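You operate a simulated robot arm through the tools that you are given. There is no shell and no other tool.

You are at the controls of a simulated robot arm. One attempt, no reset.

TASK
Flatten the bent Merry sign on the warm plate at its printed heat.
Fine: flat lid on till the display says done, no scorching; then heat dial to off and the lid back on the dark grey mat.

It is judged by the outcome, as a careful person would: the job done as asked, and still so three seconds after it is handed in. It fails if anything else is knocked over, pushed out of place, dropped, spilled or broken. Lids that push on must go on centred and level and be pressed home; caps that screw on are set level and turned clockwise until they are tight.

THE ROBOT
A 6-joint arm with a two-finger parallel gripper, fixed in place. Base frame: the origin is on the floor under the middle of its stand, x ahead of it, y to its left, z up; the work surface is at about z = 880. Units: mm, degrees, N and s.
With the tool pointing down near the work surface it reaches from about 360 to 760 mm from the base axis. Its first joint turns from -66.0 to 66.0 degrees. Payload 2.45 kg.
The tool frame sits at the grasp point between the pads (the TCP): z along the fingers, y along the line on which they close. The tips reach 24 mm beyond it. Largest opening 68 mm; finger width 17, thickness 10; the body of the gripper, 40 by 70 mm, starts 41 mm behind the TCP.
Orientation is told as [roll, pitch, yaw] about the base's x, y, z axes, in that order, counted from this pose: with the fingers straight down and closing along the base's y, the tool's x points along the base's -x, its y along +y and its z along -z.

THE INTERFACE
- The arm moves only by the tool move_arm. Its argument "targets" is a list of rows, each a list of 7 numbers: the shift along the tool's x, y, z in mm, then the turn, a rotation vector about the tool's x, y, z in degrees, then the opening, from 0 (shut) to 1 (fully open). In form: [[x, y, z, rx, ry, rz, claw], ...]. A call has 1 to 20 rows; each row shifts and turns the commanded pose from where the row before left it, along the tool's axes as they then stand. Each row takes 0.2 s and may step no farther than 50 mm and 8.6 degrees from the row before; otherwise, or with a gripper value out of range, the whole call is refused. A pose out of reach is approached as far as the arm can. The call stops where the force on the tool passes 40 N (or 10 N more than at its start, if that is more) or the arm is blocked; 0.2 s more then pass. Each finger travels about 108 mm/s and halts on what it meets, pressing with about 32 N; the grip force reading is that of the motor and also rises with nothing between the fingers. The clock runs only during rows and for 0.2 s after the last one: add rows that do not move to give the fingers time. The reply holds the time, the measured pose of the TCP, the force on the tool along the base axes, the opening and the grip force, in the units named above and with some noise, with the torque about the TCP (base axes, N m) and any sound that the robot's microphone picked up.
- Cameras (640 x 400 px; columns grow to the right, rows downward): "scene" is fixed at [172, 427.1, 1451.3]; the picture's right is [-0.64, -0.76, 0.00], its down [-0.52, 0.44, -0.73] and it looks along [0.56, -0.47, -0.68] (base axes); focal length 342 px, centre (320, 200). "wrist" rides on the gripper at [84, 11, -75] in the tool frame; the picture's right is [-0.13, 0.99, 0.00], its down [-0.60, -0.08, -0.79] and it looks along [-0.79, -0.10, 0.61] (tool axes); focal length 251 px, centre (320, 200).
- capture(camera): a new picture of that camera. It takes no simulated time.
- point_at(camera, pixels): there is no depth. For up to 12 entries [column, row, z] of the newest picture of that camera ("zoom" is the newest enlarged one), the place [x, y] in the base frame at which the ray of that pixel passes the height z, good to about 3 mm. It takes no simulated time.
- close_up(camera, box): a new picture of the part [left, top, right, bottom] of that camera's present view, enlarged. It takes no simulated time.
- finish_job(): hands the job in; it is judged then, once.

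Leave the gripper open and the arm clear of the work at the hand-in unless told otherwise.

The tools are called after "Emit:" as name(argument=value, ...) on one line, values as JSON. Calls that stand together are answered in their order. move_arm: Moves the arm, as the interface text tells. Its arguments: {"type":"object","properties":{"targets":{"type":"array","items":{"type":"array","items":{"type":"number"}}}},"required":["targets"]} The other tools are called the same way: capture (camera) takes a picture; point_at (camera, pixels) gives the place at which the rays of pixels pass given heights; close_up (camera, box) takes an enlarged picture of a part of a camera's view; finish_job () hands the job in.

At the start:

```text
time_s: 0.0
tcp_pos: [433.7, 81.7, 1173.7]
ee_rot: [-0.1, -0.1, 0.0]
wrist_force: [-0.3, 0.0, -0.3]
torque: [0.03, -0.01, -0.02]
opening: 68.0
grasp_force: 0.0
```

scene: 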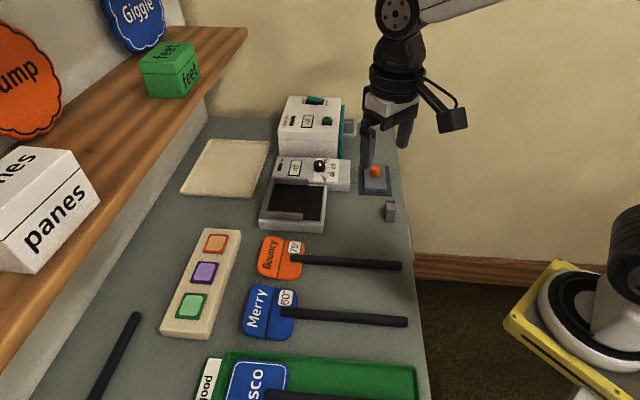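
wrist: 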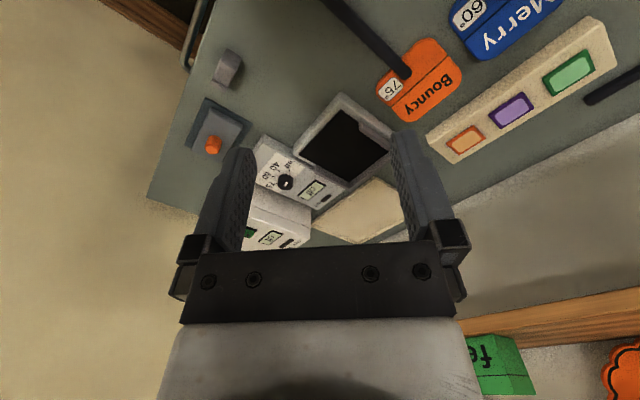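

I see the bench with a warm plate (dial and display, around 305,175), two signs on sticks (Bouncy 75°, Merry 60°), and other machines. I'll take enlarged views to read everything before moving.

Emit:
close_up(camera="scene", box=[240, 80, 420, 240])

Emit:
close_up(camera="scene", box=[150, 210, 430, 400])

Emit:
close_up(camera="wrist", box=[180, 30, 480, 250])

```text
2.50 times, centred on (330, 160) of scene
```

zoom: 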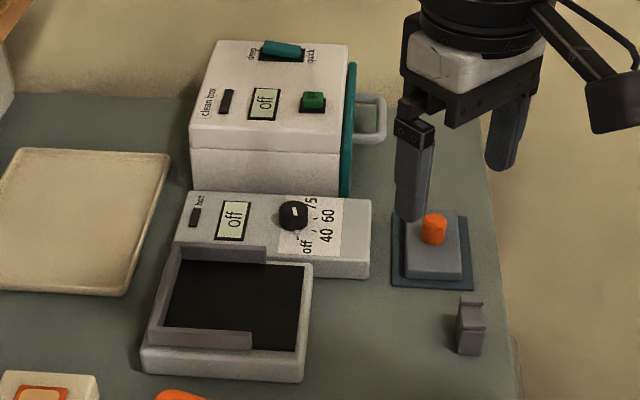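

```text
2.11 times, centred on (290, 305) of scene
```

zoom: 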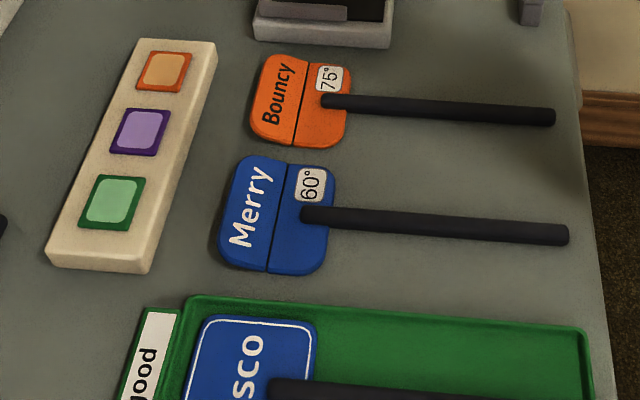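

```text
1.82 times, centred on (330, 140) of wrist
```

zoom: 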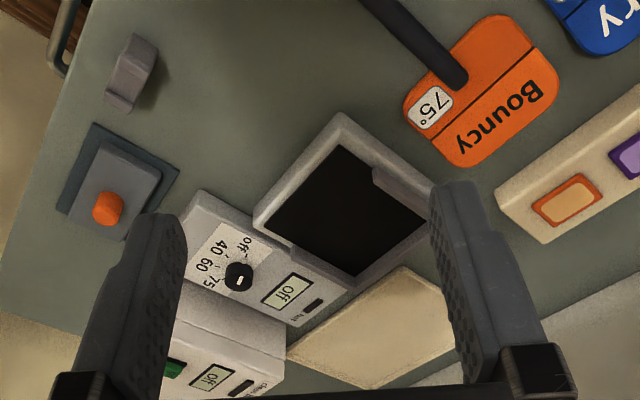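

The warm plate has a dial (off/40/60/75), a display reading "off", and low fences on two sides. The lid is the slab with the orange knob on the dark mat. Merry is printed 60°. Next I'll locate these points in the base frame.

Emit:
close_up(camera="scene", box=[240, 140, 420, 240])

Emit:
point_at(camera="scene", pixels=[[262, 222, 880], [322, 230, 880], [330, 187, 880], [270, 175, 880], [289, 340, 880], [240, 333, 880], [262, 287, 880], [297, 290, 880], [408, 322, 890], [284, 307, 890], [390, 218, 880], [375, 171, 910]])

Emit:
point_at(camera="wrist", pixels=[[213, 145, 910], [286, 183, 910], [296, 152, 890], [342, 92, 890], [228, 65, 880], [408, 72, 890], [335, 2, 890], [350, 180, 890], [395, 140, 890]])

```text
3.56 times, centred on (330, 190) of scene
```

zoom: 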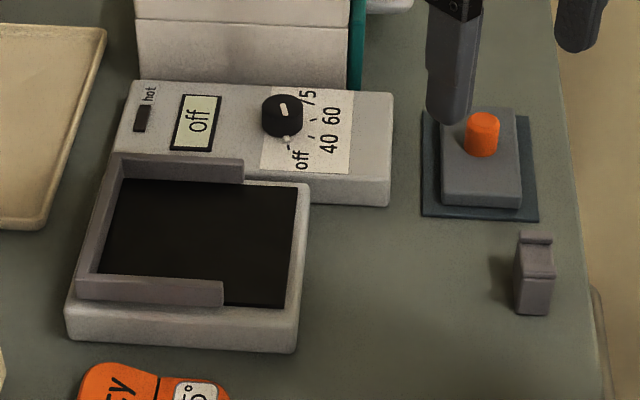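

```text
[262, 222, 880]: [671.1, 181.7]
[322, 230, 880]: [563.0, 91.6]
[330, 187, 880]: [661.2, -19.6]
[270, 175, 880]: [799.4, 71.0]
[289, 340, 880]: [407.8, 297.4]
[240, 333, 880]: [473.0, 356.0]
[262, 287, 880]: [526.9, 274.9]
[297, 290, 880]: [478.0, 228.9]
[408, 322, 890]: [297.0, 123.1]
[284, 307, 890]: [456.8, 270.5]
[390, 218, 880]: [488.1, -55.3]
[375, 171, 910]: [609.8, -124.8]
```

```text
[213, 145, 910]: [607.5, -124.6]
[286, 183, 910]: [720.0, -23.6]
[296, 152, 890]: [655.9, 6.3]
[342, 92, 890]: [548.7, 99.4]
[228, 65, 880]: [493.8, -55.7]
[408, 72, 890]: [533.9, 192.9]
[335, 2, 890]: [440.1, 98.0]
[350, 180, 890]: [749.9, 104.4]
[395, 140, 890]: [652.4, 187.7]
```

The plate is turned about 40° in the base frame, and so are the sticks. The rest post near (490,-55) lines up with the plate's centre line. I'll turn the gripper 42.6° in yaw, so the wrist camera looks along the stick toward the heads, and look again.

Emit:
move_arm(targets=[[0, 0, 0, 0, 0, -8.5, 1], [0, 0, 0, 0, 0, -8.5, 1], [0, 0, 0, 0, 0, -8.5, 1], [0, 0, 0, 0, 0, -8.5, 1], [0, 0, 0, 0, 0, -8.5, 1], [0, 0, 0, 0, 0, 0, 1]])

Emit:
capture(camera="wrist")

Emit:
capture(camera="scene")

```text
time_s: 1.4
tcp_pos: [433.9, 80.7, 1173.3]
ee_rot: [0.0, -0.1, 42.6]
wrist_force: [0.5, 0.3, -0.2]
torque: [-0.02, 0.0, 0.01]
opening: 67.9
grasp_force: 0.1
```

```text
taken
```

wrist: 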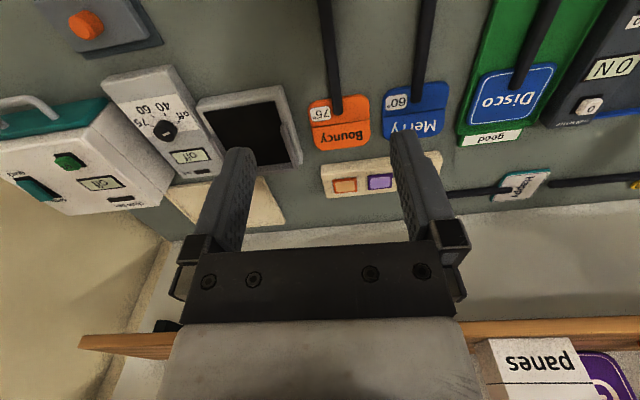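

```text
taken
```

scene: 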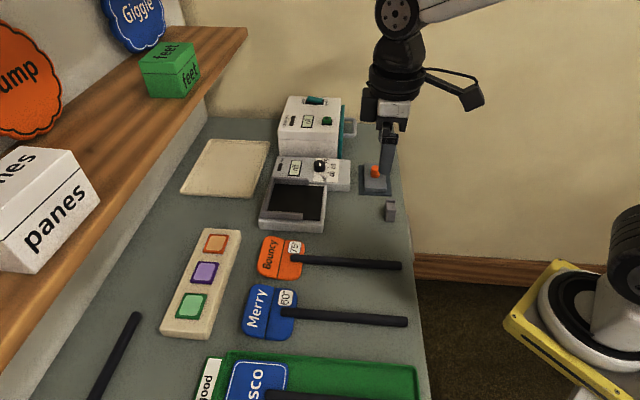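

The view now runs along the sticks. I'll read Merry's stick and head, the plate, and the lid from this wrist picture, and take enlarged views.

Emit:
point_at(camera="wrist", pixels=[[430, 2, 890], [425, 50, 890], [419, 95, 890], [330, 30, 890], [337, 105, 890], [86, 25, 910], [164, 131, 910], [197, 102, 900], [274, 86, 900], [300, 165, 900]])

Emit:
close_up(camera="wrist", box=[30, 0, 310, 200])

Emit:
close_up(camera="wrist", box=[280, 0, 560, 200])

```text
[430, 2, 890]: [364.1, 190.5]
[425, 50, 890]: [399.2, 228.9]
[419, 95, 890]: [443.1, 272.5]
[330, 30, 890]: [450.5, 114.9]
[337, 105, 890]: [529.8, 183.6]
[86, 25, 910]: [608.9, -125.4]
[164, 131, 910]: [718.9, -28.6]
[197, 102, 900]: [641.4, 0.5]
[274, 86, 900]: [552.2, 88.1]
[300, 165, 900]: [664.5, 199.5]
```

```text
2.00 times, centred on (170, 100) of wrist
```

zoom: 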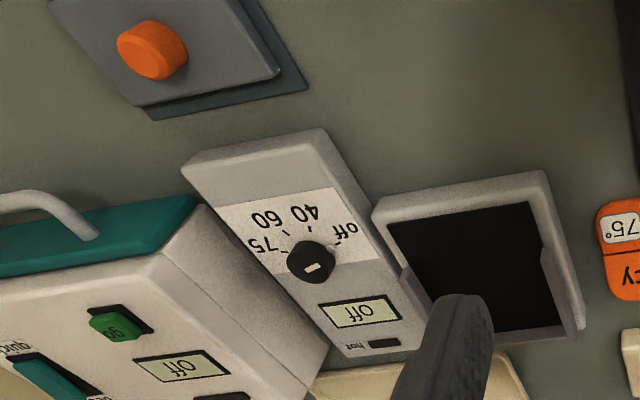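

```text
2.00 times, centred on (420, 100) of wrist
```

zoom: 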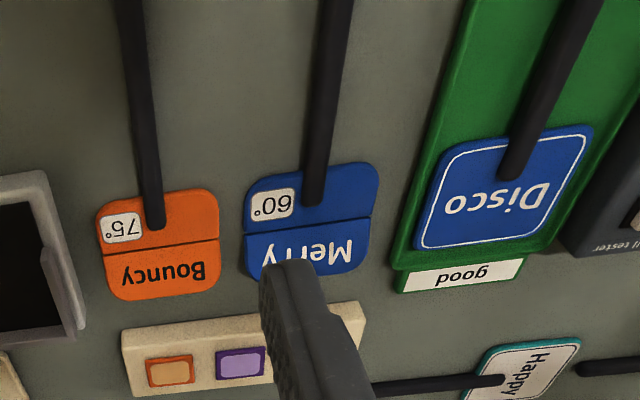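

I'll bring the arm above Merry's stick at a moderate height for a better look at its line, height and bend.

Emit:
move_arm(targets=[[-10.9, 26.4, 28.6, 0, 0, 0, 1], [-10.9, 26.4, 28.6, 0, 0, 0, 1], [-10.9, 26.4, 28.6, 0, 0, 0, 1], [-10.9, 26.4, 28.6, 0, 0, 0, 1], [-10.9, 26.4, 28.6, 0, 0, 0, 1], [0, 0, 0, 0, 0, 0, 1]])

Emit:
capture(camera="wrist")

Emit:
close_up(camera="scene", box=[200, 200, 420, 380])

```text
time_s: 2.8
tcp_pos: [385.1, 215.9, 1028.3]
ee_rot: [0.0, 0.0, 42.4]
wrist_force: [0.2, -0.2, -0.3]
torque: [0.0, 0.0, -0.01]
opening: 68.0
grasp_force: 0.1
```

```text
taken
```

wrist: 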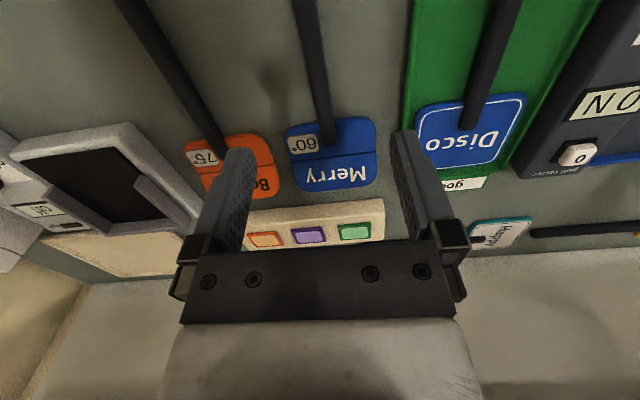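

```text
2.22 times, centred on (310, 290) of scene
```

zoom: 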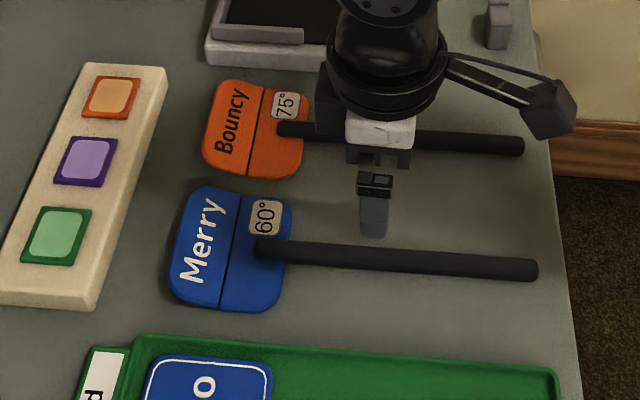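

Merry's stick shows from (302,2) to (329,115) in the wrist image. I'll read its ground line from both cameras.

Emit:
point_at(camera="wrist", pixels=[[304, 5, 888], [313, 50, 888], [321, 85, 888], [328, 118, 888], [328, 118, 895], [289, 131, 890], [370, 119, 890], [374, 188, 890], [294, 190, 890], [290, 153, 890], [376, 150, 890]])

Emit:
point_at(camera="zoom", pixels=[[262, 249, 888], [262, 249, 895], [300, 254, 888], [400, 263, 888], [500, 269, 888], [535, 271, 888], [238, 190, 890], [222, 312, 890], [190, 195, 890], [172, 290, 890], [290, 210, 885], [282, 298, 885]])

```text
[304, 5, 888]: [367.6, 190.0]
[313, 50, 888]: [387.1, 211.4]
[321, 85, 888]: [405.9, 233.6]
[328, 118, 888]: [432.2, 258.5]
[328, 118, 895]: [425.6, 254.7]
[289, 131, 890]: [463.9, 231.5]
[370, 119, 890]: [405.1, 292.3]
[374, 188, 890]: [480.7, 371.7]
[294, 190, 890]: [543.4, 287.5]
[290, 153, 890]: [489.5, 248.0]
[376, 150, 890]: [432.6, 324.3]
```

```text
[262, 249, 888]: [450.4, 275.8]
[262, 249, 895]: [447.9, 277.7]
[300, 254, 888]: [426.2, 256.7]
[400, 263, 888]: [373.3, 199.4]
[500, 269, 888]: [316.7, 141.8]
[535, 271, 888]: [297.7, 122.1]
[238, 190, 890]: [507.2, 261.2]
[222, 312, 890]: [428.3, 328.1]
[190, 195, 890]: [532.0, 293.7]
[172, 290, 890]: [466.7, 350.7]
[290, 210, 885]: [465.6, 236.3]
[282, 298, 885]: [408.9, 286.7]
```

The stick's line runs at about 45.5° and passes near (393, 218). I'll align the yaw, move over that point, come down to z≈960, and check that the stick sits between the fingers.

Emit:
move_arm(targets=[[0, 0, 0, 0, 0, -3.0, 1], [-7.4, -3.8, 34, 0, 0, 0, 1], [0, 0, 34, 0, 0, 0, 1], [0, 0, 0, 0, 0, 0, 1]])

Emit:
capture(camera="wrist")

Emit:
close_up(camera="scene", box=[200, 200, 420, 380])

```text
time_s: 3.8
tcp_pos: [392.1, 218.6, 961.6]
ee_rot: [0.0, -0.1, 45.5]
wrist_force: [-0.6, -0.5, 0.3]
torque: [0.0, -0.01, -0.04]
opening: 68.1
grasp_force: 0.1
```

```text
taken
```

wrist: 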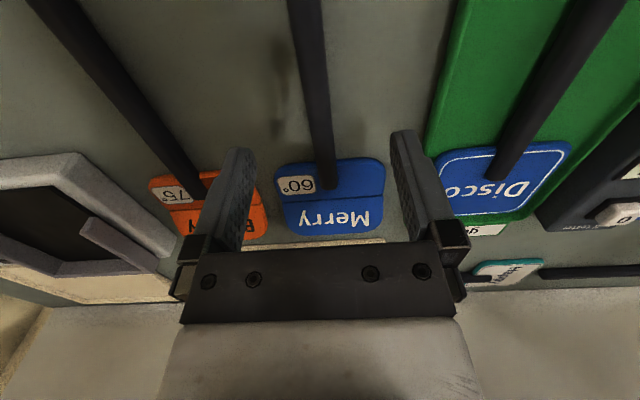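

```text
2.22 times, centred on (310, 290) of scene
```

zoom: 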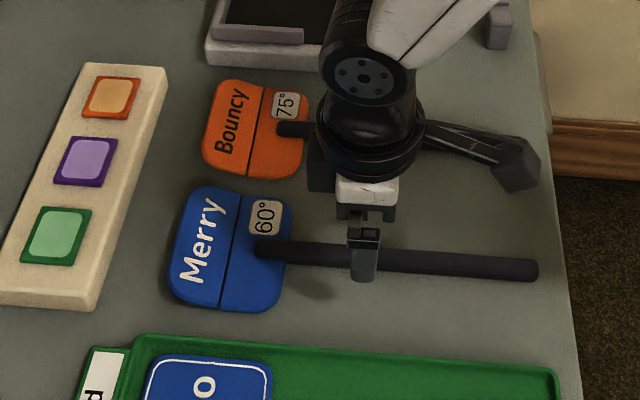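

The stick lies between the fingers. I'll check its line at this closer range.

Emit:
point_at(camera="wrist", pixels=[[306, 10, 888], [313, 60, 888], [318, 100, 888], [322, 140, 888], [328, 182, 892], [276, 167, 890], [383, 160, 890], [283, 206, 890], [385, 196, 890], [288, 235, 890], [380, 228, 890]])

```text
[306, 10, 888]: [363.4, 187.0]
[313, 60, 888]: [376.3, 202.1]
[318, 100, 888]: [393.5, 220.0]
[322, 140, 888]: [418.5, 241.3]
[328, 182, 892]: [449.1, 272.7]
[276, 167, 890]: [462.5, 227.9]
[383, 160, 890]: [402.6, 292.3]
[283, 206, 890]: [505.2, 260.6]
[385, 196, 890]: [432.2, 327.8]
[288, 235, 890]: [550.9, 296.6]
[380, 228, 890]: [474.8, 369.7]
```

The stick matches the gripper's centre line at (393.5, 220). I'll go down to z≈906, with the tips 2 mm above the surface, and close.

Emit:
move_arm(targets=[[-1.5, 0, 25, 0, 0, 0, 1], [0, 0, 20, 0, 0, 0, 1], [0, 0, 10, 0, 0, 0, 1], [0, 0, 0, 0, 0, 0, 1]])

Emit:
capture(camera="wrist")

Emit:
close_up(camera="scene", box=[260, 220, 420, 360])

```text
time_s: 4.8
tcp_pos: [392.5, 218.1, 907.3]
ee_rot: [-0.1, 0.0, 45.5]
wrist_force: [0.4, 0.1, -0.7]
torque: [0.02, 0.01, 0.01]
opening: 67.9
grasp_force: 0.1
```

```text
taken
```

wrist: 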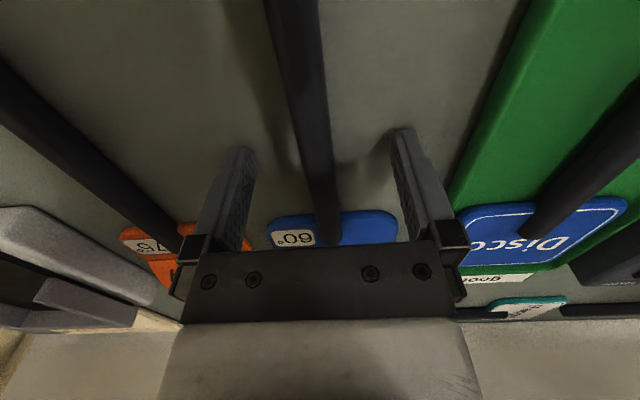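

```text
2.86 times, centred on (340, 290) of scene
```

zoom: 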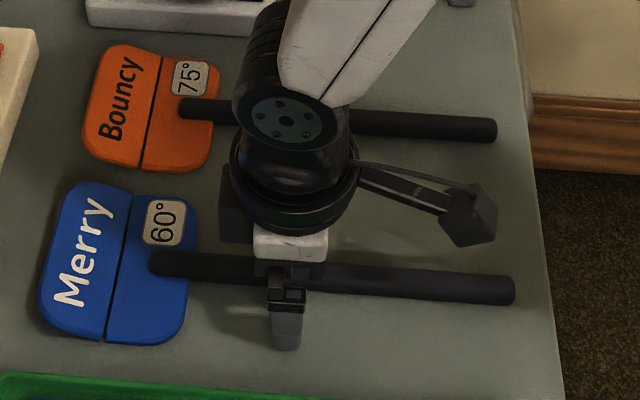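

The stick is between the fingers with the tips at about 883. I'll close on it.

Emit:
move_arm(targets=[[0, 0, 1, 0, 0, 0, 0.6], [0, 0, 0, 0, 0, 0, 0.3], [0, 0, 0, 0, 0, 0, 0], [0, 0, 0, 0, 0, 0, 0], [0, 0, 0, 0, 0, 0, 0]])

Emit:
capture(camera="wrist")

```text
time_s: 6.0
tcp_pos: [393.1, 219.1, 905.7]
ee_rot: [-0.1, 0.0, 45.5]
wrist_force: [0.4, -0.1, -0.3]
torque: [0.03, -0.04, -0.03]
opening: 15.1
grasp_force: 32.6
```

```text
taken
```

wrist: 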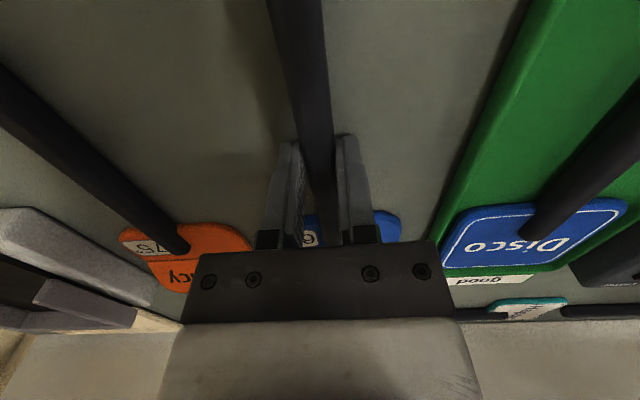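

I'm gripping the stick (15 mm). I'll lift straight up and watch how it hangs.

Emit:
move_arm(targets=[[0, 0, -10, 0, 0, 0, 0], [0, 0, -20, 0, 0, 0, 0], [0, 0, -30, 0, 0, 0, 0], [0, 0, -40, 0, 0, 0, 0], [0, 0, -40, 0, 0, 0, 0], [0, 0, 0, 0, 0, 0, 0]])

Emit:
capture(camera="wrist")

Emit:
capture(camera="scene")

Emit:
close_up(camera="scene", box=[240, 130, 420, 270])

```text
time_s: 7.4
tcp_pos: [392.9, 219.9, 1046.2]
ee_rot: [0.0, -0.1, 45.5]
wrist_force: [0.1, 0.2, -0.6]
torque: [-0.01, 0.04, 0.01]
opening: 14.9
grasp_force: 32.1
```

```text
taken
```

wrist: 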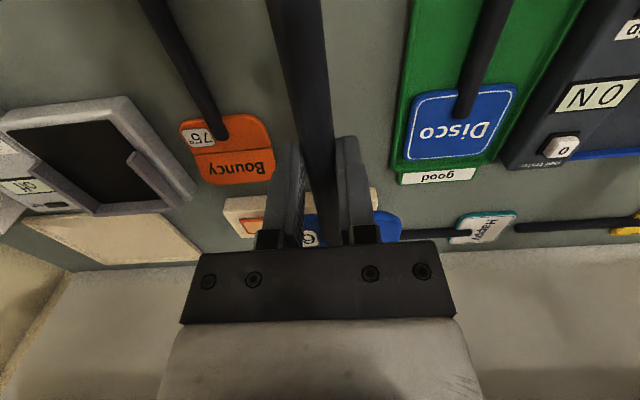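

```text
taken
```

scene: 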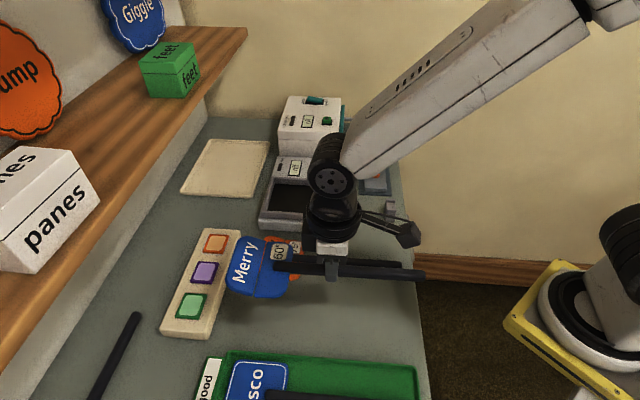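

```text
2.86 times, centred on (330, 200) of scene
```

zoom: 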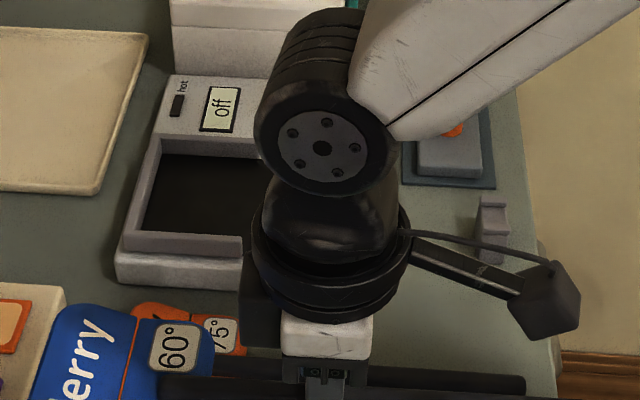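

The sign hangs level. I'll move sideways toward the plate, staying high, for a better wrist view of the plate, the fences and the rest.

Emit:
move_arm(targets=[[0, -35, 0, 0, 0, 0, 0], [0, -35, 0, 0, 0, 0, 0], [0, -35, 0, 0, 0, 0, 0], [0, -35, 0, 0, 0, 0, 0], [0, 0, 0, 0, 0, 0, 0]])

Emit:
capture(camera="wrist")

Emit:
close_up(camera="wrist", box=[60, 0, 320, 200])

Emit:
capture(camera="scene")

```text
time_s: 8.6
tcp_pos: [494.0, 121.6, 1045.9]
ee_rot: [0.0, 0.0, 45.5]
wrist_force: [-0.1, 0.3, -0.3]
torque: [-0.03, 0.0, 0.02]
opening: 14.8
grasp_force: 32.2
```

```text
taken
```

wrist: 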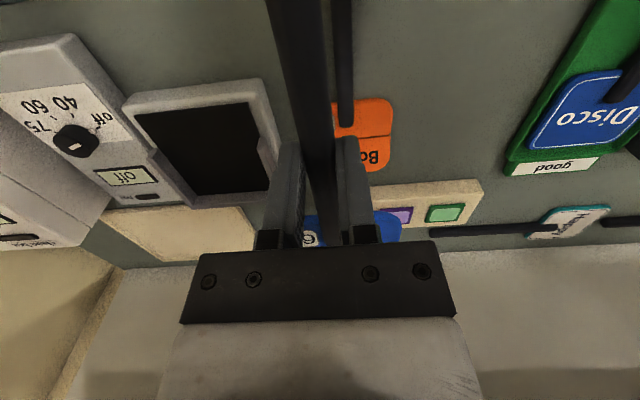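

```text
2.00 times, centred on (190, 100) of wrist
```

zoom: 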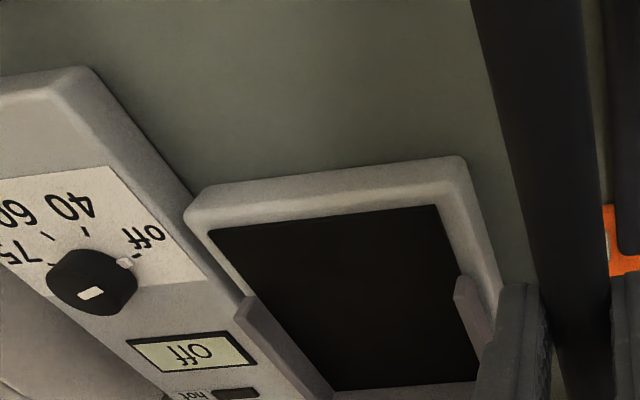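

```text
taken
```

scene: 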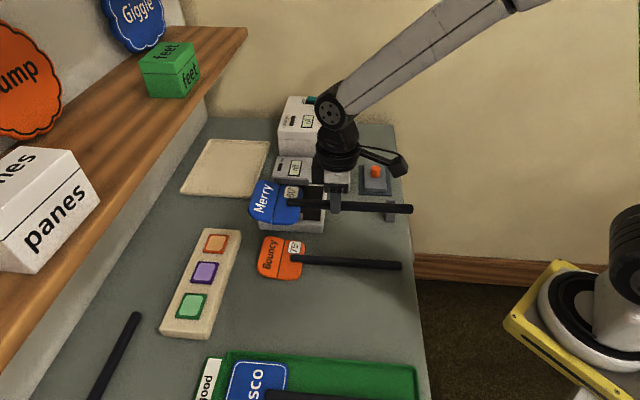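

I'll find the plate's height by triangulating its black corners from both cameras, and do the same for the housing, the dial and the rest.

Emit:
point_at(camera="scene", pixels=[[323.5, 192, 880], [323.5, 192, 900], [323.5, 192, 920], [319.9, 225.8, 880], [319.9, 225.8, 900], [319.9, 225.8, 920], [391, 206, 890], [391, 206, 920], [319, 171, 900], [319, 171, 920]])

Emit:
point_at(camera="wrist", pixels=[[164, 116, 880], [164, 116, 900], [164, 116, 920], [278.5, 102.5, 880], [278.5, 102.5, 900], [278.5, 102.5, 920], [75, 140, 900], [75, 140, 920]])

```text
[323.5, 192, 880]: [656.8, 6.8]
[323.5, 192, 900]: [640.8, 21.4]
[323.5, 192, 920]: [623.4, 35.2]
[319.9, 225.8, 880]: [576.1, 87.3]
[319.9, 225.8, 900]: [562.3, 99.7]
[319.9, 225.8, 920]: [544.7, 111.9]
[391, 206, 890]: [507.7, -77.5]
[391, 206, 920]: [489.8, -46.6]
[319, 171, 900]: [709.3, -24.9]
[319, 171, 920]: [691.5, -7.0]
```

```text
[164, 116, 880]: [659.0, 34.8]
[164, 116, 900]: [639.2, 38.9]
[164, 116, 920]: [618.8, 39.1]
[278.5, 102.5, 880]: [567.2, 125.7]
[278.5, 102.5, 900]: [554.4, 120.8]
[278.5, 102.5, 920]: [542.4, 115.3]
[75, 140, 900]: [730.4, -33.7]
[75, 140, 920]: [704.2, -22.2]
```

The plate surface comes out at z≈920, and the open-side edge runs from about (621,37) to (543,114). I'll take a tighter view of the plate and fences for more points.

Emit:
close_up(camera="wrist", box=[110, 60, 310, 220])

```text
2.50 times, centred on (210, 140) of wrist
```

zoom: 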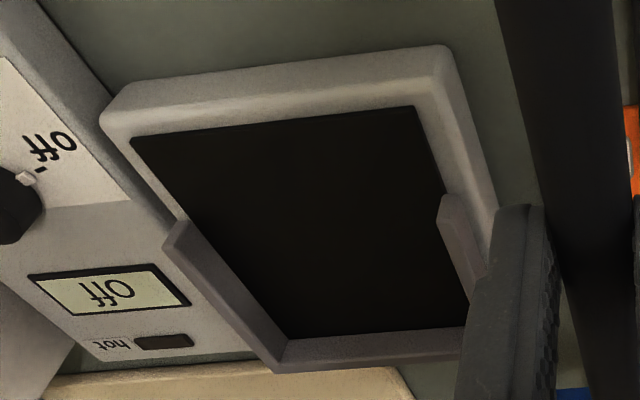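

Emit:
point_at(camera="zoom", pixels=[[131, 140, 920], [414, 108, 920], [289, 338, 920], [440, 328, 920], [187, 222, 920], [440, 195, 930], [172, 240, 930], [278, 372, 930], [435, 48, 915], [100, 122, 915]])

```text
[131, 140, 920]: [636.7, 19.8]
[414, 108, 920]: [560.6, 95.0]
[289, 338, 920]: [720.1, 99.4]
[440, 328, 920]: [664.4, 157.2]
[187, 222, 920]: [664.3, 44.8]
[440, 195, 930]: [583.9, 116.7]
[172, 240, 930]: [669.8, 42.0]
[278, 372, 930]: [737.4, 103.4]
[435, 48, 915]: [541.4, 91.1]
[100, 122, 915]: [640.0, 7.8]
```

I misread the zoom offsets earlier; each enlarged view is centred on the point it reports. I'll redo the triangulation with corrected pixels.

Emit:
point_at(camera="scene", pixels=[[323.4, 185.7, 890], [323.4, 185.7, 900], [323.4, 185.7, 910], [323.4, 185.7, 920], [319.8, 219.4, 890], [319.8, 219.4, 900], [319.8, 219.4, 910], [319.8, 219.4, 920]])

Emit:
point_at(camera="zoom", pixels=[[131, 140, 890], [131, 140, 900], [131, 140, 910], [414, 108, 890], [414, 108, 900], [414, 108, 910], [289, 338, 900], [289, 338, 910], [440, 328, 900], [440, 328, 910]])

```text
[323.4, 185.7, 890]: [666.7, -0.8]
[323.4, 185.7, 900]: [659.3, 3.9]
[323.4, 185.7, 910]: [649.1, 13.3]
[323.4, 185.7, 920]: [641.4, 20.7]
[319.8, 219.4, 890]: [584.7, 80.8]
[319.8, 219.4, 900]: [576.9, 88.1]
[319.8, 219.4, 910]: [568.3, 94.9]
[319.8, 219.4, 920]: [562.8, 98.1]
```

```text
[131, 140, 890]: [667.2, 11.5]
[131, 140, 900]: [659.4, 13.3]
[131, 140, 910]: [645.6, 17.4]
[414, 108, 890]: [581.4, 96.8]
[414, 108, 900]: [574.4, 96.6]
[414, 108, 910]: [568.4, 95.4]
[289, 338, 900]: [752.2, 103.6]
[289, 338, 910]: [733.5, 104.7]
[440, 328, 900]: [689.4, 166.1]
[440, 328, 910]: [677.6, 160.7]
```

Now the surface is consistently z≈912: open-edge corners (645,17) and (567,95), plate centre about (650,99), 45° axes. Next I'll measure the lid, mat, rest and dial from the first scene view.

Emit:
point_at(camera="scene", pixels=[[365.6, 166.9, 895], [363.6, 189.9, 895], [386.6, 191.3, 895], [385.2, 165.2, 895], [358.6, 194, 881], [391, 195.7, 881], [388, 166, 881], [376, 166, 915], [376, 166, 925], [391, 201, 915], [391, 201, 925], [385, 222, 880]])

Emit:
point_at(camera="scene", pixels=[[319.5, 164, 910], [319.5, 164, 920], [319.5, 164, 930], [270, 157, 910], [350, 162, 910], [349, 190, 880], [320, 165.5, 920]])

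```text
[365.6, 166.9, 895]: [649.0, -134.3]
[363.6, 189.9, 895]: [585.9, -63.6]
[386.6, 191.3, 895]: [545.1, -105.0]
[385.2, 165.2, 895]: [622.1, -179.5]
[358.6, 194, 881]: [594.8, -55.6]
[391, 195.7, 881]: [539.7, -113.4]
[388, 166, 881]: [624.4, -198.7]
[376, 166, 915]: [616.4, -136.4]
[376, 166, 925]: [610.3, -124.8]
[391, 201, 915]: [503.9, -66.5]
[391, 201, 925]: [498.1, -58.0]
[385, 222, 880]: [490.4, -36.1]
```

```text
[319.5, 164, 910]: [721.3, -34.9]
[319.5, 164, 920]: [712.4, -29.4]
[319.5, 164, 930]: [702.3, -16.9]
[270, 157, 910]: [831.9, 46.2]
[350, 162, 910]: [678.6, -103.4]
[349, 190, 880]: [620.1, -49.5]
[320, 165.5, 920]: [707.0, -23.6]
```

The lid top is about 58 × 97 mm, so it fits in the three-sided fence pocket. Now a close look at the held sign, to learn the head size, where the stick starts, and how it is bent.

Emit:
close_up(camera="scene", box=[235, 160, 425, 240])

```text
3.37 times, centred on (330, 200) of scene
```

zoom: 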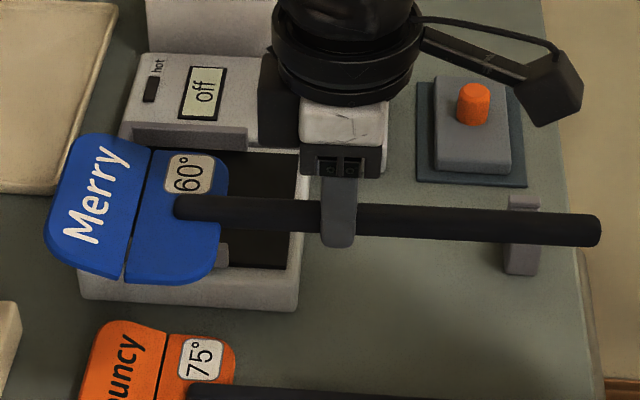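

The crease is at mid-head, the Merry panel bends upward about 10 mm, and the stick starts about 27 mm from the crease. I'll look closely at the stick rest.

Emit:
close_up(camera="scene", box=[370, 190, 420, 230])

Emit:
close_up(camera="scene", box=[345, 150, 425, 200])

```text
10.00 times, centred on (395, 210) of scene
```

zoom: 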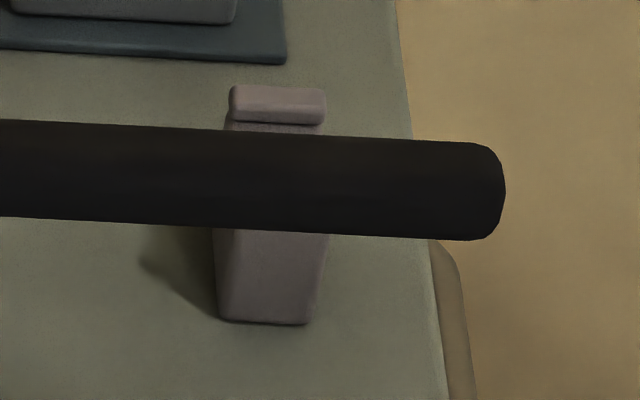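

```text
8.00 times, centred on (385, 175) of scene
```

zoom: 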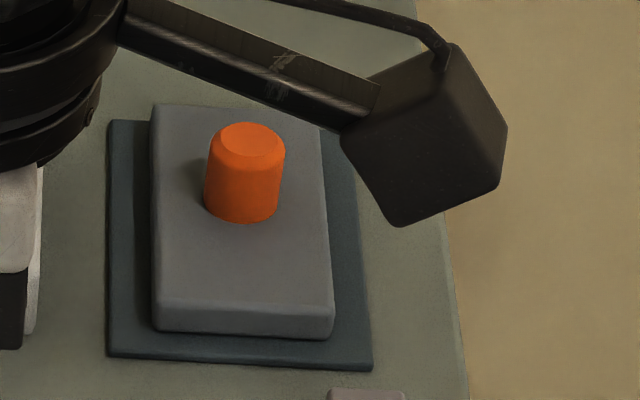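

Next I'll check the far fence's inner base line in the scene camera against the wrist reading, and get the knob position.

Emit:
point_at(camera="scene", pixels=[[275.1, 183.7, 912], [267.2, 210.4, 912], [308.3, 185.8, 922], [303, 215, 925], [375.4, 175.6, 890], [376.3, 167.5, 912], [384, 196, 912], [396.5, 200, 925], [390.5, 202.5, 912], [387.5, 242, 880]])

Emit:
point_at(camera="wrist", pixels=[[197.6, 195.2, 912], [258, 191.2, 912], [134.4, 116, 912], [247.6, 103.2, 912]])

```text
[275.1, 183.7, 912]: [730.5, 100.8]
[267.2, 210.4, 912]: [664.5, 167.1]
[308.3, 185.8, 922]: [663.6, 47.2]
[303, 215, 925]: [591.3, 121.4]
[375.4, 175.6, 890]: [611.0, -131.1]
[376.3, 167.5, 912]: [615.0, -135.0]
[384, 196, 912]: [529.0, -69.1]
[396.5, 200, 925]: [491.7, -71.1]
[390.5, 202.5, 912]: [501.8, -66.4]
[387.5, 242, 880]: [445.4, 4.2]
```

```text
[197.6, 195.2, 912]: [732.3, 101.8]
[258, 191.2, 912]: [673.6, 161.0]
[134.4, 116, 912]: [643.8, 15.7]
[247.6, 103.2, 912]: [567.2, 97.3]
```

Both cameras agree: pocket far fence at (731,101)–(664,167), exactly 45°, centre line v = -389, rest in line. To keep the head in the pocket with about 3 mm to the far fence, the TCP should be near (584, 34). I'll move there at height.

Emit:
point_at(camera="scene", pixels=[[280.1, 184.5, 1030], [272.1, 223.7, 1030], [413, 208.8, 1028], [286.9, 202.3, 1030], [256, 180.5, 1040], [249.5, 212, 1040]])

Emit:
move_arm(targets=[[-0.6, -42, 0, 0, 0, 0.5, 0], [-0.6, -42, 0, 0, 0, 0, 0], [-0.7, -41.6, 0, 0, 0, 0, 0], [0, 0, 0, 0, 0, 0, 0]])

Emit:
capture(camera="scene")

Emit:
capture(camera="wrist")

```text
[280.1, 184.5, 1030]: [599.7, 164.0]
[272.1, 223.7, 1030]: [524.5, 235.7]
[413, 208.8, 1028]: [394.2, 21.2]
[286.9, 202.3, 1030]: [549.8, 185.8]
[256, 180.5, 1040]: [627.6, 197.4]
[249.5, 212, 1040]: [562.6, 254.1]
```

```text
time_s: 9.6
tcp_pos: [584.3, 33.2, 1044.4]
ee_rot: [0.0, 0.0, 45.0]
wrist_force: [-0.2, 0.3, -0.9]
torque: [-0.02, 0.05, 0.0]
opening: 15.1
grasp_force: 32.2
```

```text
taken
```

scene: 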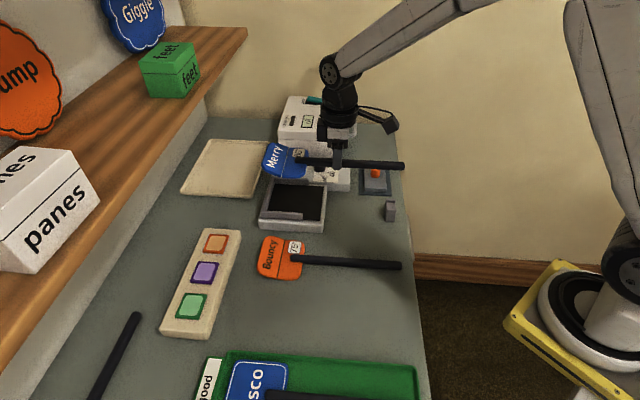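

```text
taken
```

wrist: 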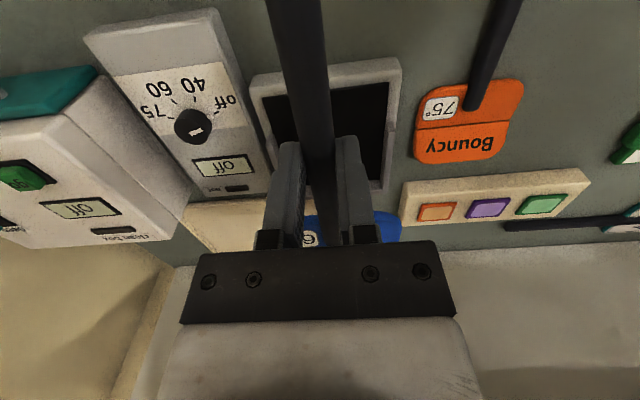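

The sign is over the plate and aligned. I'll back off 2 mm to be safe at the far fence and come down to z≈965 for a check.

Emit:
move_arm(targets=[[2, 0, 30, 0, 0, 0, 0], [0, 0, 30, 0, 0, 0, 0], [0, 0, 18, 0, 0, 0, 0], [0, 0, 0, 0, 0, 0, 0]])

Emit:
close_up(camera="scene", box=[240, 130, 420, 240])

Emit:
close_up(camera="wrist", box=[200, 100, 460, 262])

```text
time_s: 10.6
tcp_pos: [582.8, 32.8, 967.8]
ee_rot: [0.0, -0.1, 44.9]
wrist_force: [0.8, -0.4, -1.1]
torque: [0.0, 0.01, -0.01]
opening: 15.0
grasp_force: 31.9
```

```text
3.56 times, centred on (330, 185) of scene
```

zoom: 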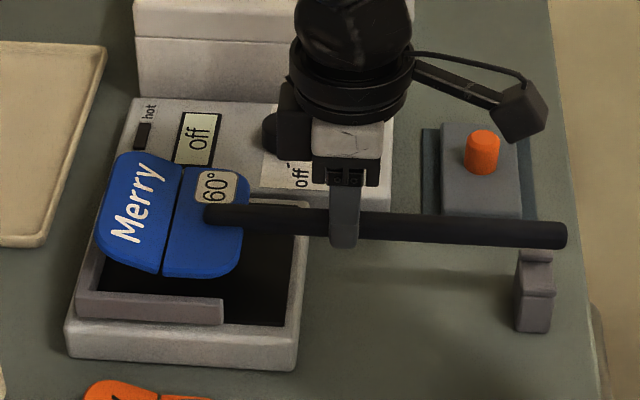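

```text
2.46 times, centred on (330, 181) of wrist
```

zoom: 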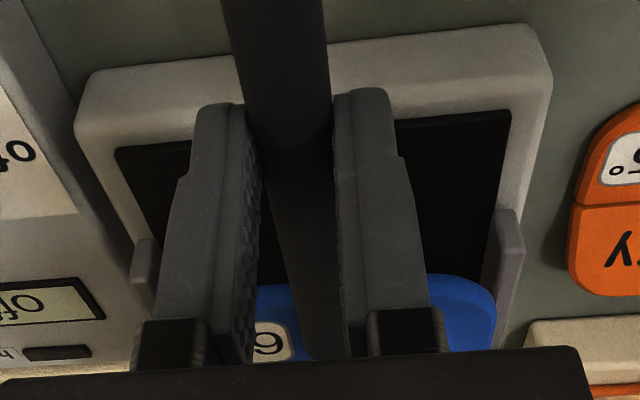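

The head is over the pocket with fences on both sides. I'll lower further to z≈950 and check the clearance to the fences.

Emit:
move_arm(targets=[[0, 0, 10, 0, 0, 0, 0], [0, 0, 8, 0, 0, 0, 0], [0, 0, 0, 0, 0, 0, 0]])

Emit:
close_up(camera="scene", box=[250, 160, 340, 230])

Emit:
close_up(camera="wrist", box=[200, 100, 460, 262])

Emit:
close_up(camera="scene", box=[365, 170, 425, 230])

```text
time_s: 11.4
tcp_pos: [583.1, 33.3, 949.6]
ee_rot: [0.0, 0.0, 45.0]
wrist_force: [1.0, 0.0, 0.0]
torque: [0.0, 0.0, 0.0]
opening: 14.9
grasp_force: 31.7
```

```text
5.71 times, centred on (295, 195) of scene
```

zoom: 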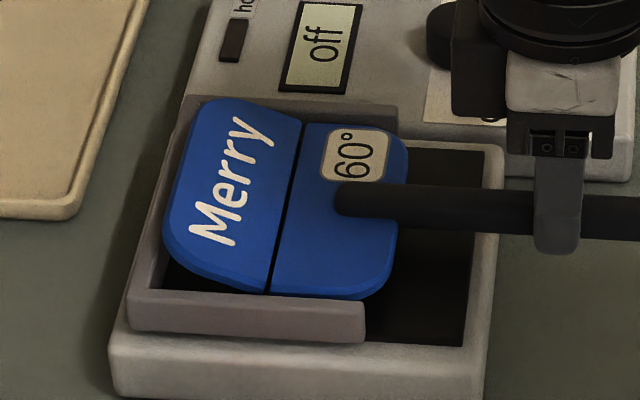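

```text
2.46 times, centred on (330, 181) of wrist
```

zoom: 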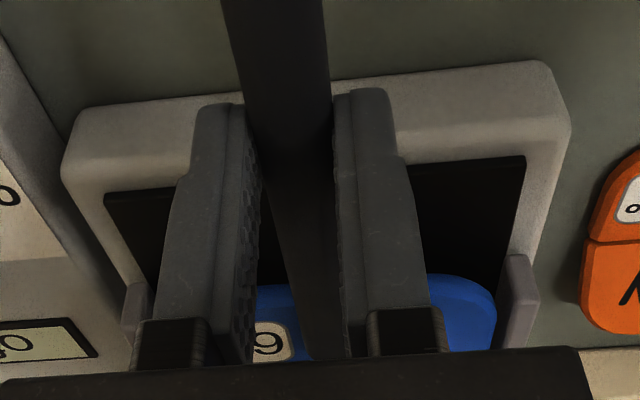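

```text
6.67 times, centred on (395, 200) of scene
```

zoom: 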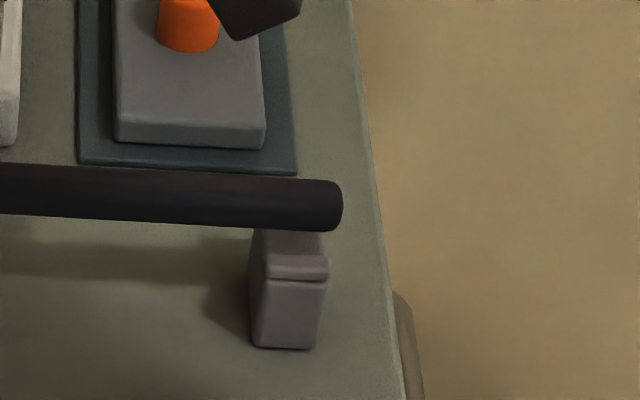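

The head is over the pocket. I'll check the side clearances numerically.

Emit:
point_at(camera="zoom", pixels=[[255, 230, 912]])

Emit:
close_up(camera="wrist", box=[200, 140, 460, 262])

Emit:
point_at(camera="wrist", pixels=[[402, 230, 926], [402, 230, 920], [407.3, 204, 925], [407.3, 204, 920], [405, 222, 912], [401, 240, 912], [251.5, 215, 925], [251.5, 215, 920]])

```text
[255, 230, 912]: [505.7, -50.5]
```

```text
2.46 times, centred on (330, 201) of wrist
```

zoom: 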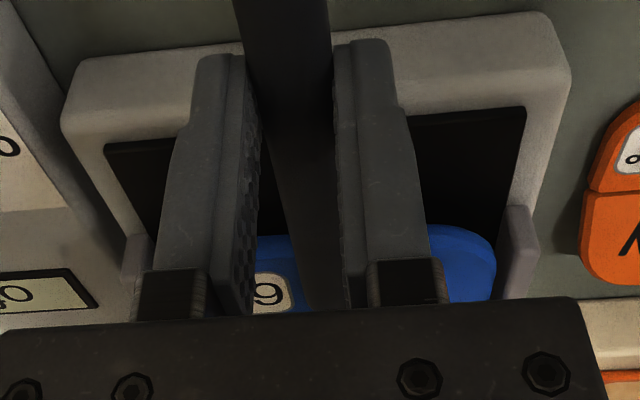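

```text
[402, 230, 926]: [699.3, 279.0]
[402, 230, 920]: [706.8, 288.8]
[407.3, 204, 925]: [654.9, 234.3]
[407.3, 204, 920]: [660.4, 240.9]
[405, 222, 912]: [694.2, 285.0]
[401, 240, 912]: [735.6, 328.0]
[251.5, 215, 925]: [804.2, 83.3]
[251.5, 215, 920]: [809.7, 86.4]
```

The wrist full picture is stale, so I'll use the newest enlarged picture instead.

Emit:
point_at(camera="zoom", pixels=[[496, 270, 926], [496, 270, 922], [509, 206, 925], [509, 206, 920], [505, 240, 925], [524, 110, 912], [106, 145, 912], [128, 238, 925], [430, 226, 926]])

```text
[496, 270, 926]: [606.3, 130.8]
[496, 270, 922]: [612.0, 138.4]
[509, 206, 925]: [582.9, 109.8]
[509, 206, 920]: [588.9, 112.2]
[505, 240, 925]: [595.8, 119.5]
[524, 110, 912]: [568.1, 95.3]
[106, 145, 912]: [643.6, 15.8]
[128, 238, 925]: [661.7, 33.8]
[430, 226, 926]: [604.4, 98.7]
```

The head (about 100 mm wide) is centred at v≈-389 in a pocket about 110 mm wide, so there are a few mm on each side. I'll lower in small steps and watch the force.

Emit:
move_arm(targets=[[0, 0, 3, 0, 0, 0, 0], [0, 0, 3, 0, 0, 0, 0], [0, 0, 0, 0, 0, 0, 0]])

Emit:
close_up(camera="scene", box=[250, 160, 340, 230])

Emit:
close_up(camera="wrist", box=[200, 140, 460, 262])

```text
time_s: 12.2
tcp_pos: [582.7, 33.6, 943.1]
ee_rot: [0.1, -0.1, 45.0]
wrist_force: [0.2, 0.8, -0.6]
torque: [-0.03, 0.01, 0.04]
opening: 14.9
grasp_force: 32.2
```

```text
5.71 times, centred on (295, 195) of scene
```

zoom: 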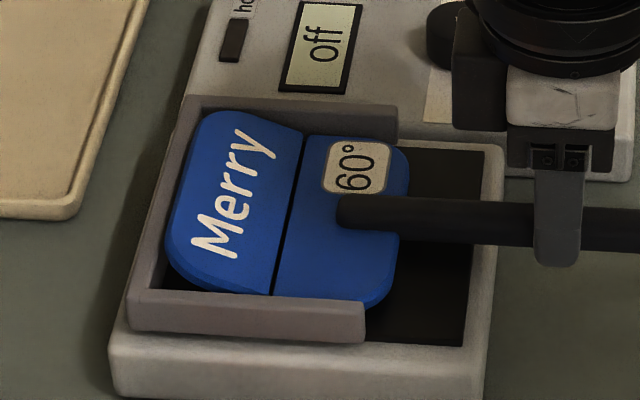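

```text
2.46 times, centred on (330, 201) of wrist
```

zoom: 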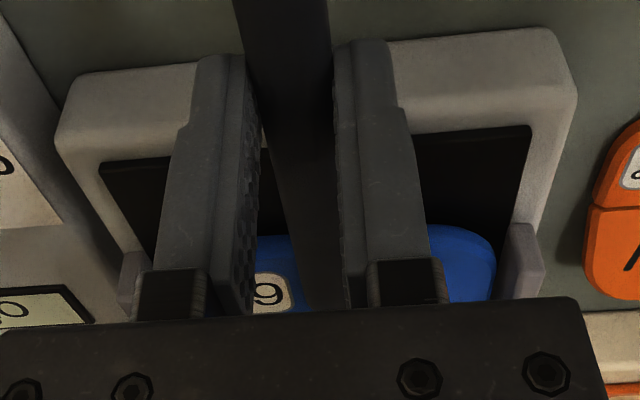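

The head is going down between the fences cleanly. I'll continue in 2 mm steps.

Emit:
move_arm(targets=[[0, 0, 2, 0, 0, 0, 0], [0, 0, 2, 0, 0, 0, 0], [0, 0, 0, 0, 0, 0, 0]])

Emit:
close_up(camera="scene", box=[250, 160, 340, 230])

Emit:
close_up(camera="scene", box=[365, 170, 425, 230])

```text
time_s: 13.0
tcp_pos: [581.9, 32.3, 940.6]
ee_rot: [0.0, -0.2, 45.0]
wrist_force: [-0.6, -0.1, 1.7]
torque: [0.2, -0.19, 0.01]
opening: 14.9
grasp_force: 32.2
```

```text
5.71 times, centred on (295, 195) of scene
```

zoom: 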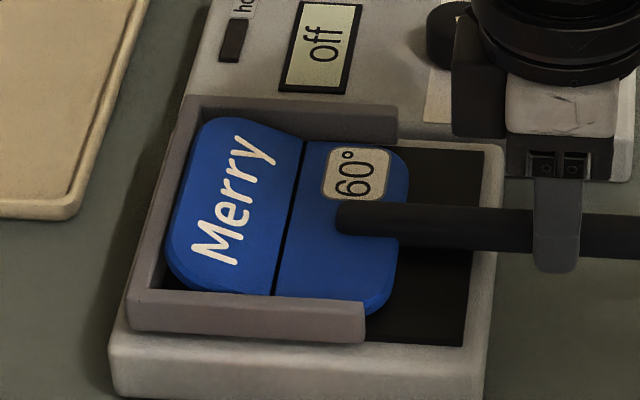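

```text
6.67 times, centred on (395, 200) of scene
```

zoom: 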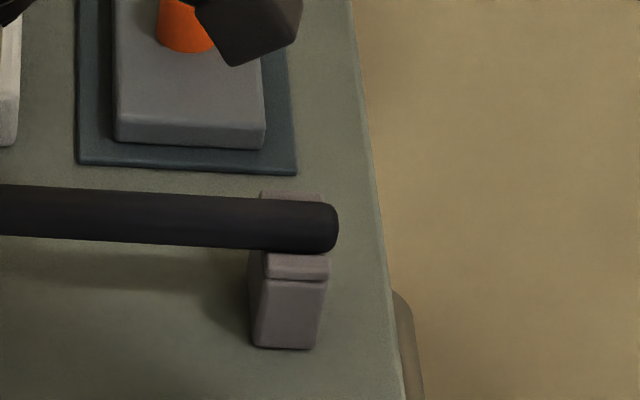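

There's a light contact (≈2 N, torque from the head side). Before pushing further I'll look closely at the far fence and the head's edge.

Emit:
close_up(camera="scene", box=[255, 172, 305, 222])

Emit:
move_arm(targets=[[0, 0, 0, 0, 0, 0, 0], [0, 0, 0, 0, 0, 0, 0]])

```text
8.00 times, centred on (280, 197) of scene
```

zoom: 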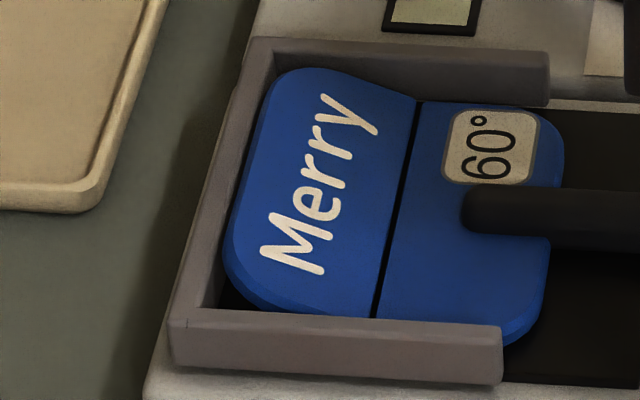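

```text
time_s: 13.6
tcp_pos: [581.9, 33.1, 939.9]
ee_rot: [0.0, -0.1, 44.9]
wrist_force: [0.3, 0.1, 3.3]
torque: [0.09, -0.08, 0.02]
opening: 15.0
grasp_force: 31.9
```

It's seated: 3 N with balanced torque, so the head is on the plate and the stick on the rest. I'll open the fingers and check.

Emit:
move_arm(targets=[[0, 0, 0, 0, 0, 0, 0.3], [0, 0, 0, 0, 0, 0, 0.6], [0, 0, 0, 0, 0, 0, 0.9], [0, 0, 0, 0, 0, 0, 0.9]])

Emit:
close_up(camera="scene", box=[240, 150, 420, 240])

Emit:
capture(camera="wrist")

```text
time_s: 14.6
tcp_pos: [582.5, 32.5, 938.4]
ee_rot: [0.0, 0.0, 45.1]
wrist_force: [0.1, -0.3, 0.6]
torque: [0.0, -0.04, -0.02]
opening: 61.1
grasp_force: 0.0
```

```text
3.56 times, centred on (330, 195) of scene
```

zoom: 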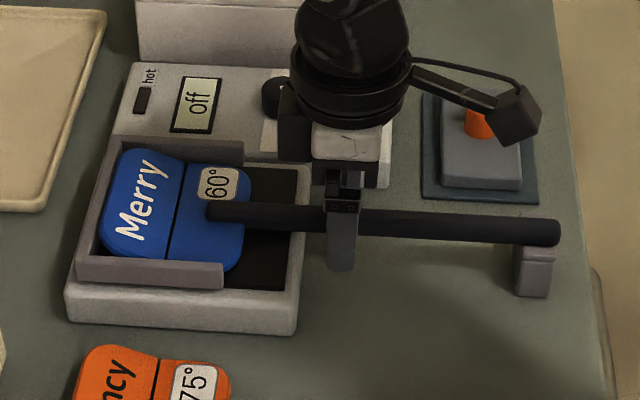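

```text
taken
```

wrist: 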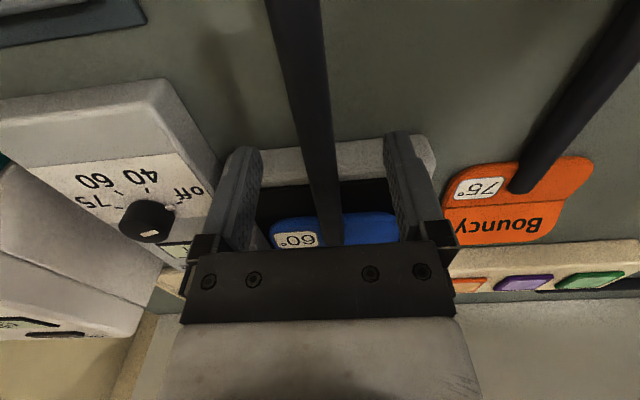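

The sign is at rest and released. I'll lift straight up and look at the whole arrangement.

Emit:
move_arm(targets=[[0, 0, -10, 0, 0, 0, 0.9], [0, 0, -25, 0, 0, 0, 0.9], [0, 0, -40, 0, 0, 0, 0.9], [0, 0, -40, 0, 0, 0, 0.9], [0, 0, 0, 0, 0, 0, 0.9]])

Emit:
capture(camera="wrist")

Emit:
capture(camera="scene")

Emit:
close_up(camera="wrist", box=[60, 0, 440, 240])

```text
time_s: 15.8
tcp_pos: [581.9, 32.3, 1054.5]
ee_rot: [0.0, 0.0, 45.0]
wrist_force: [0.7, -0.4, -0.7]
torque: [0.02, -0.02, 0.0]
opening: 61.1
grasp_force: 0.1
```

```text
taken
```

wrist: 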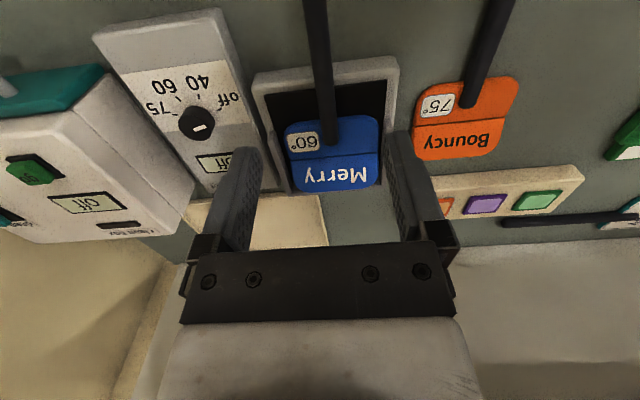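

```text
taken
```

scene: 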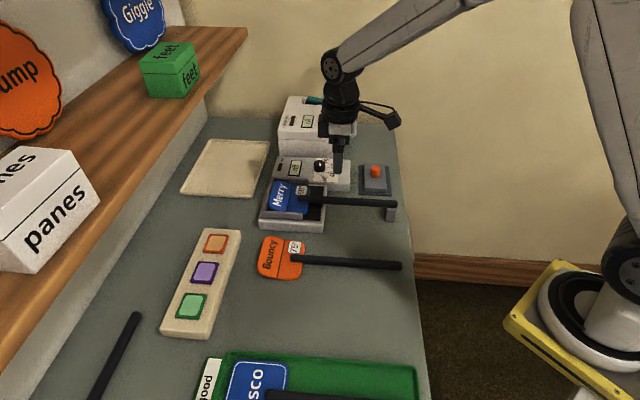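

```text
1.67 times, centred on (250, 120) of wrist
```

zoom: 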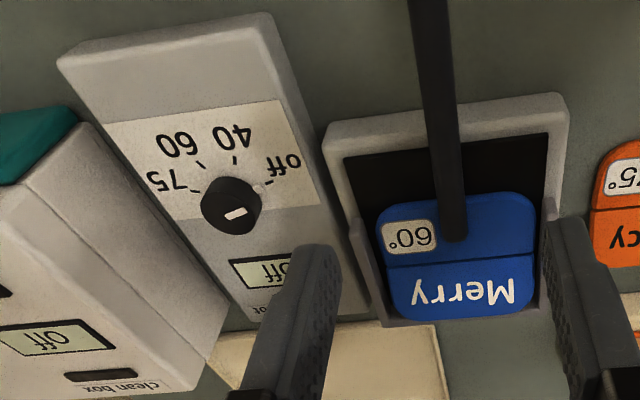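

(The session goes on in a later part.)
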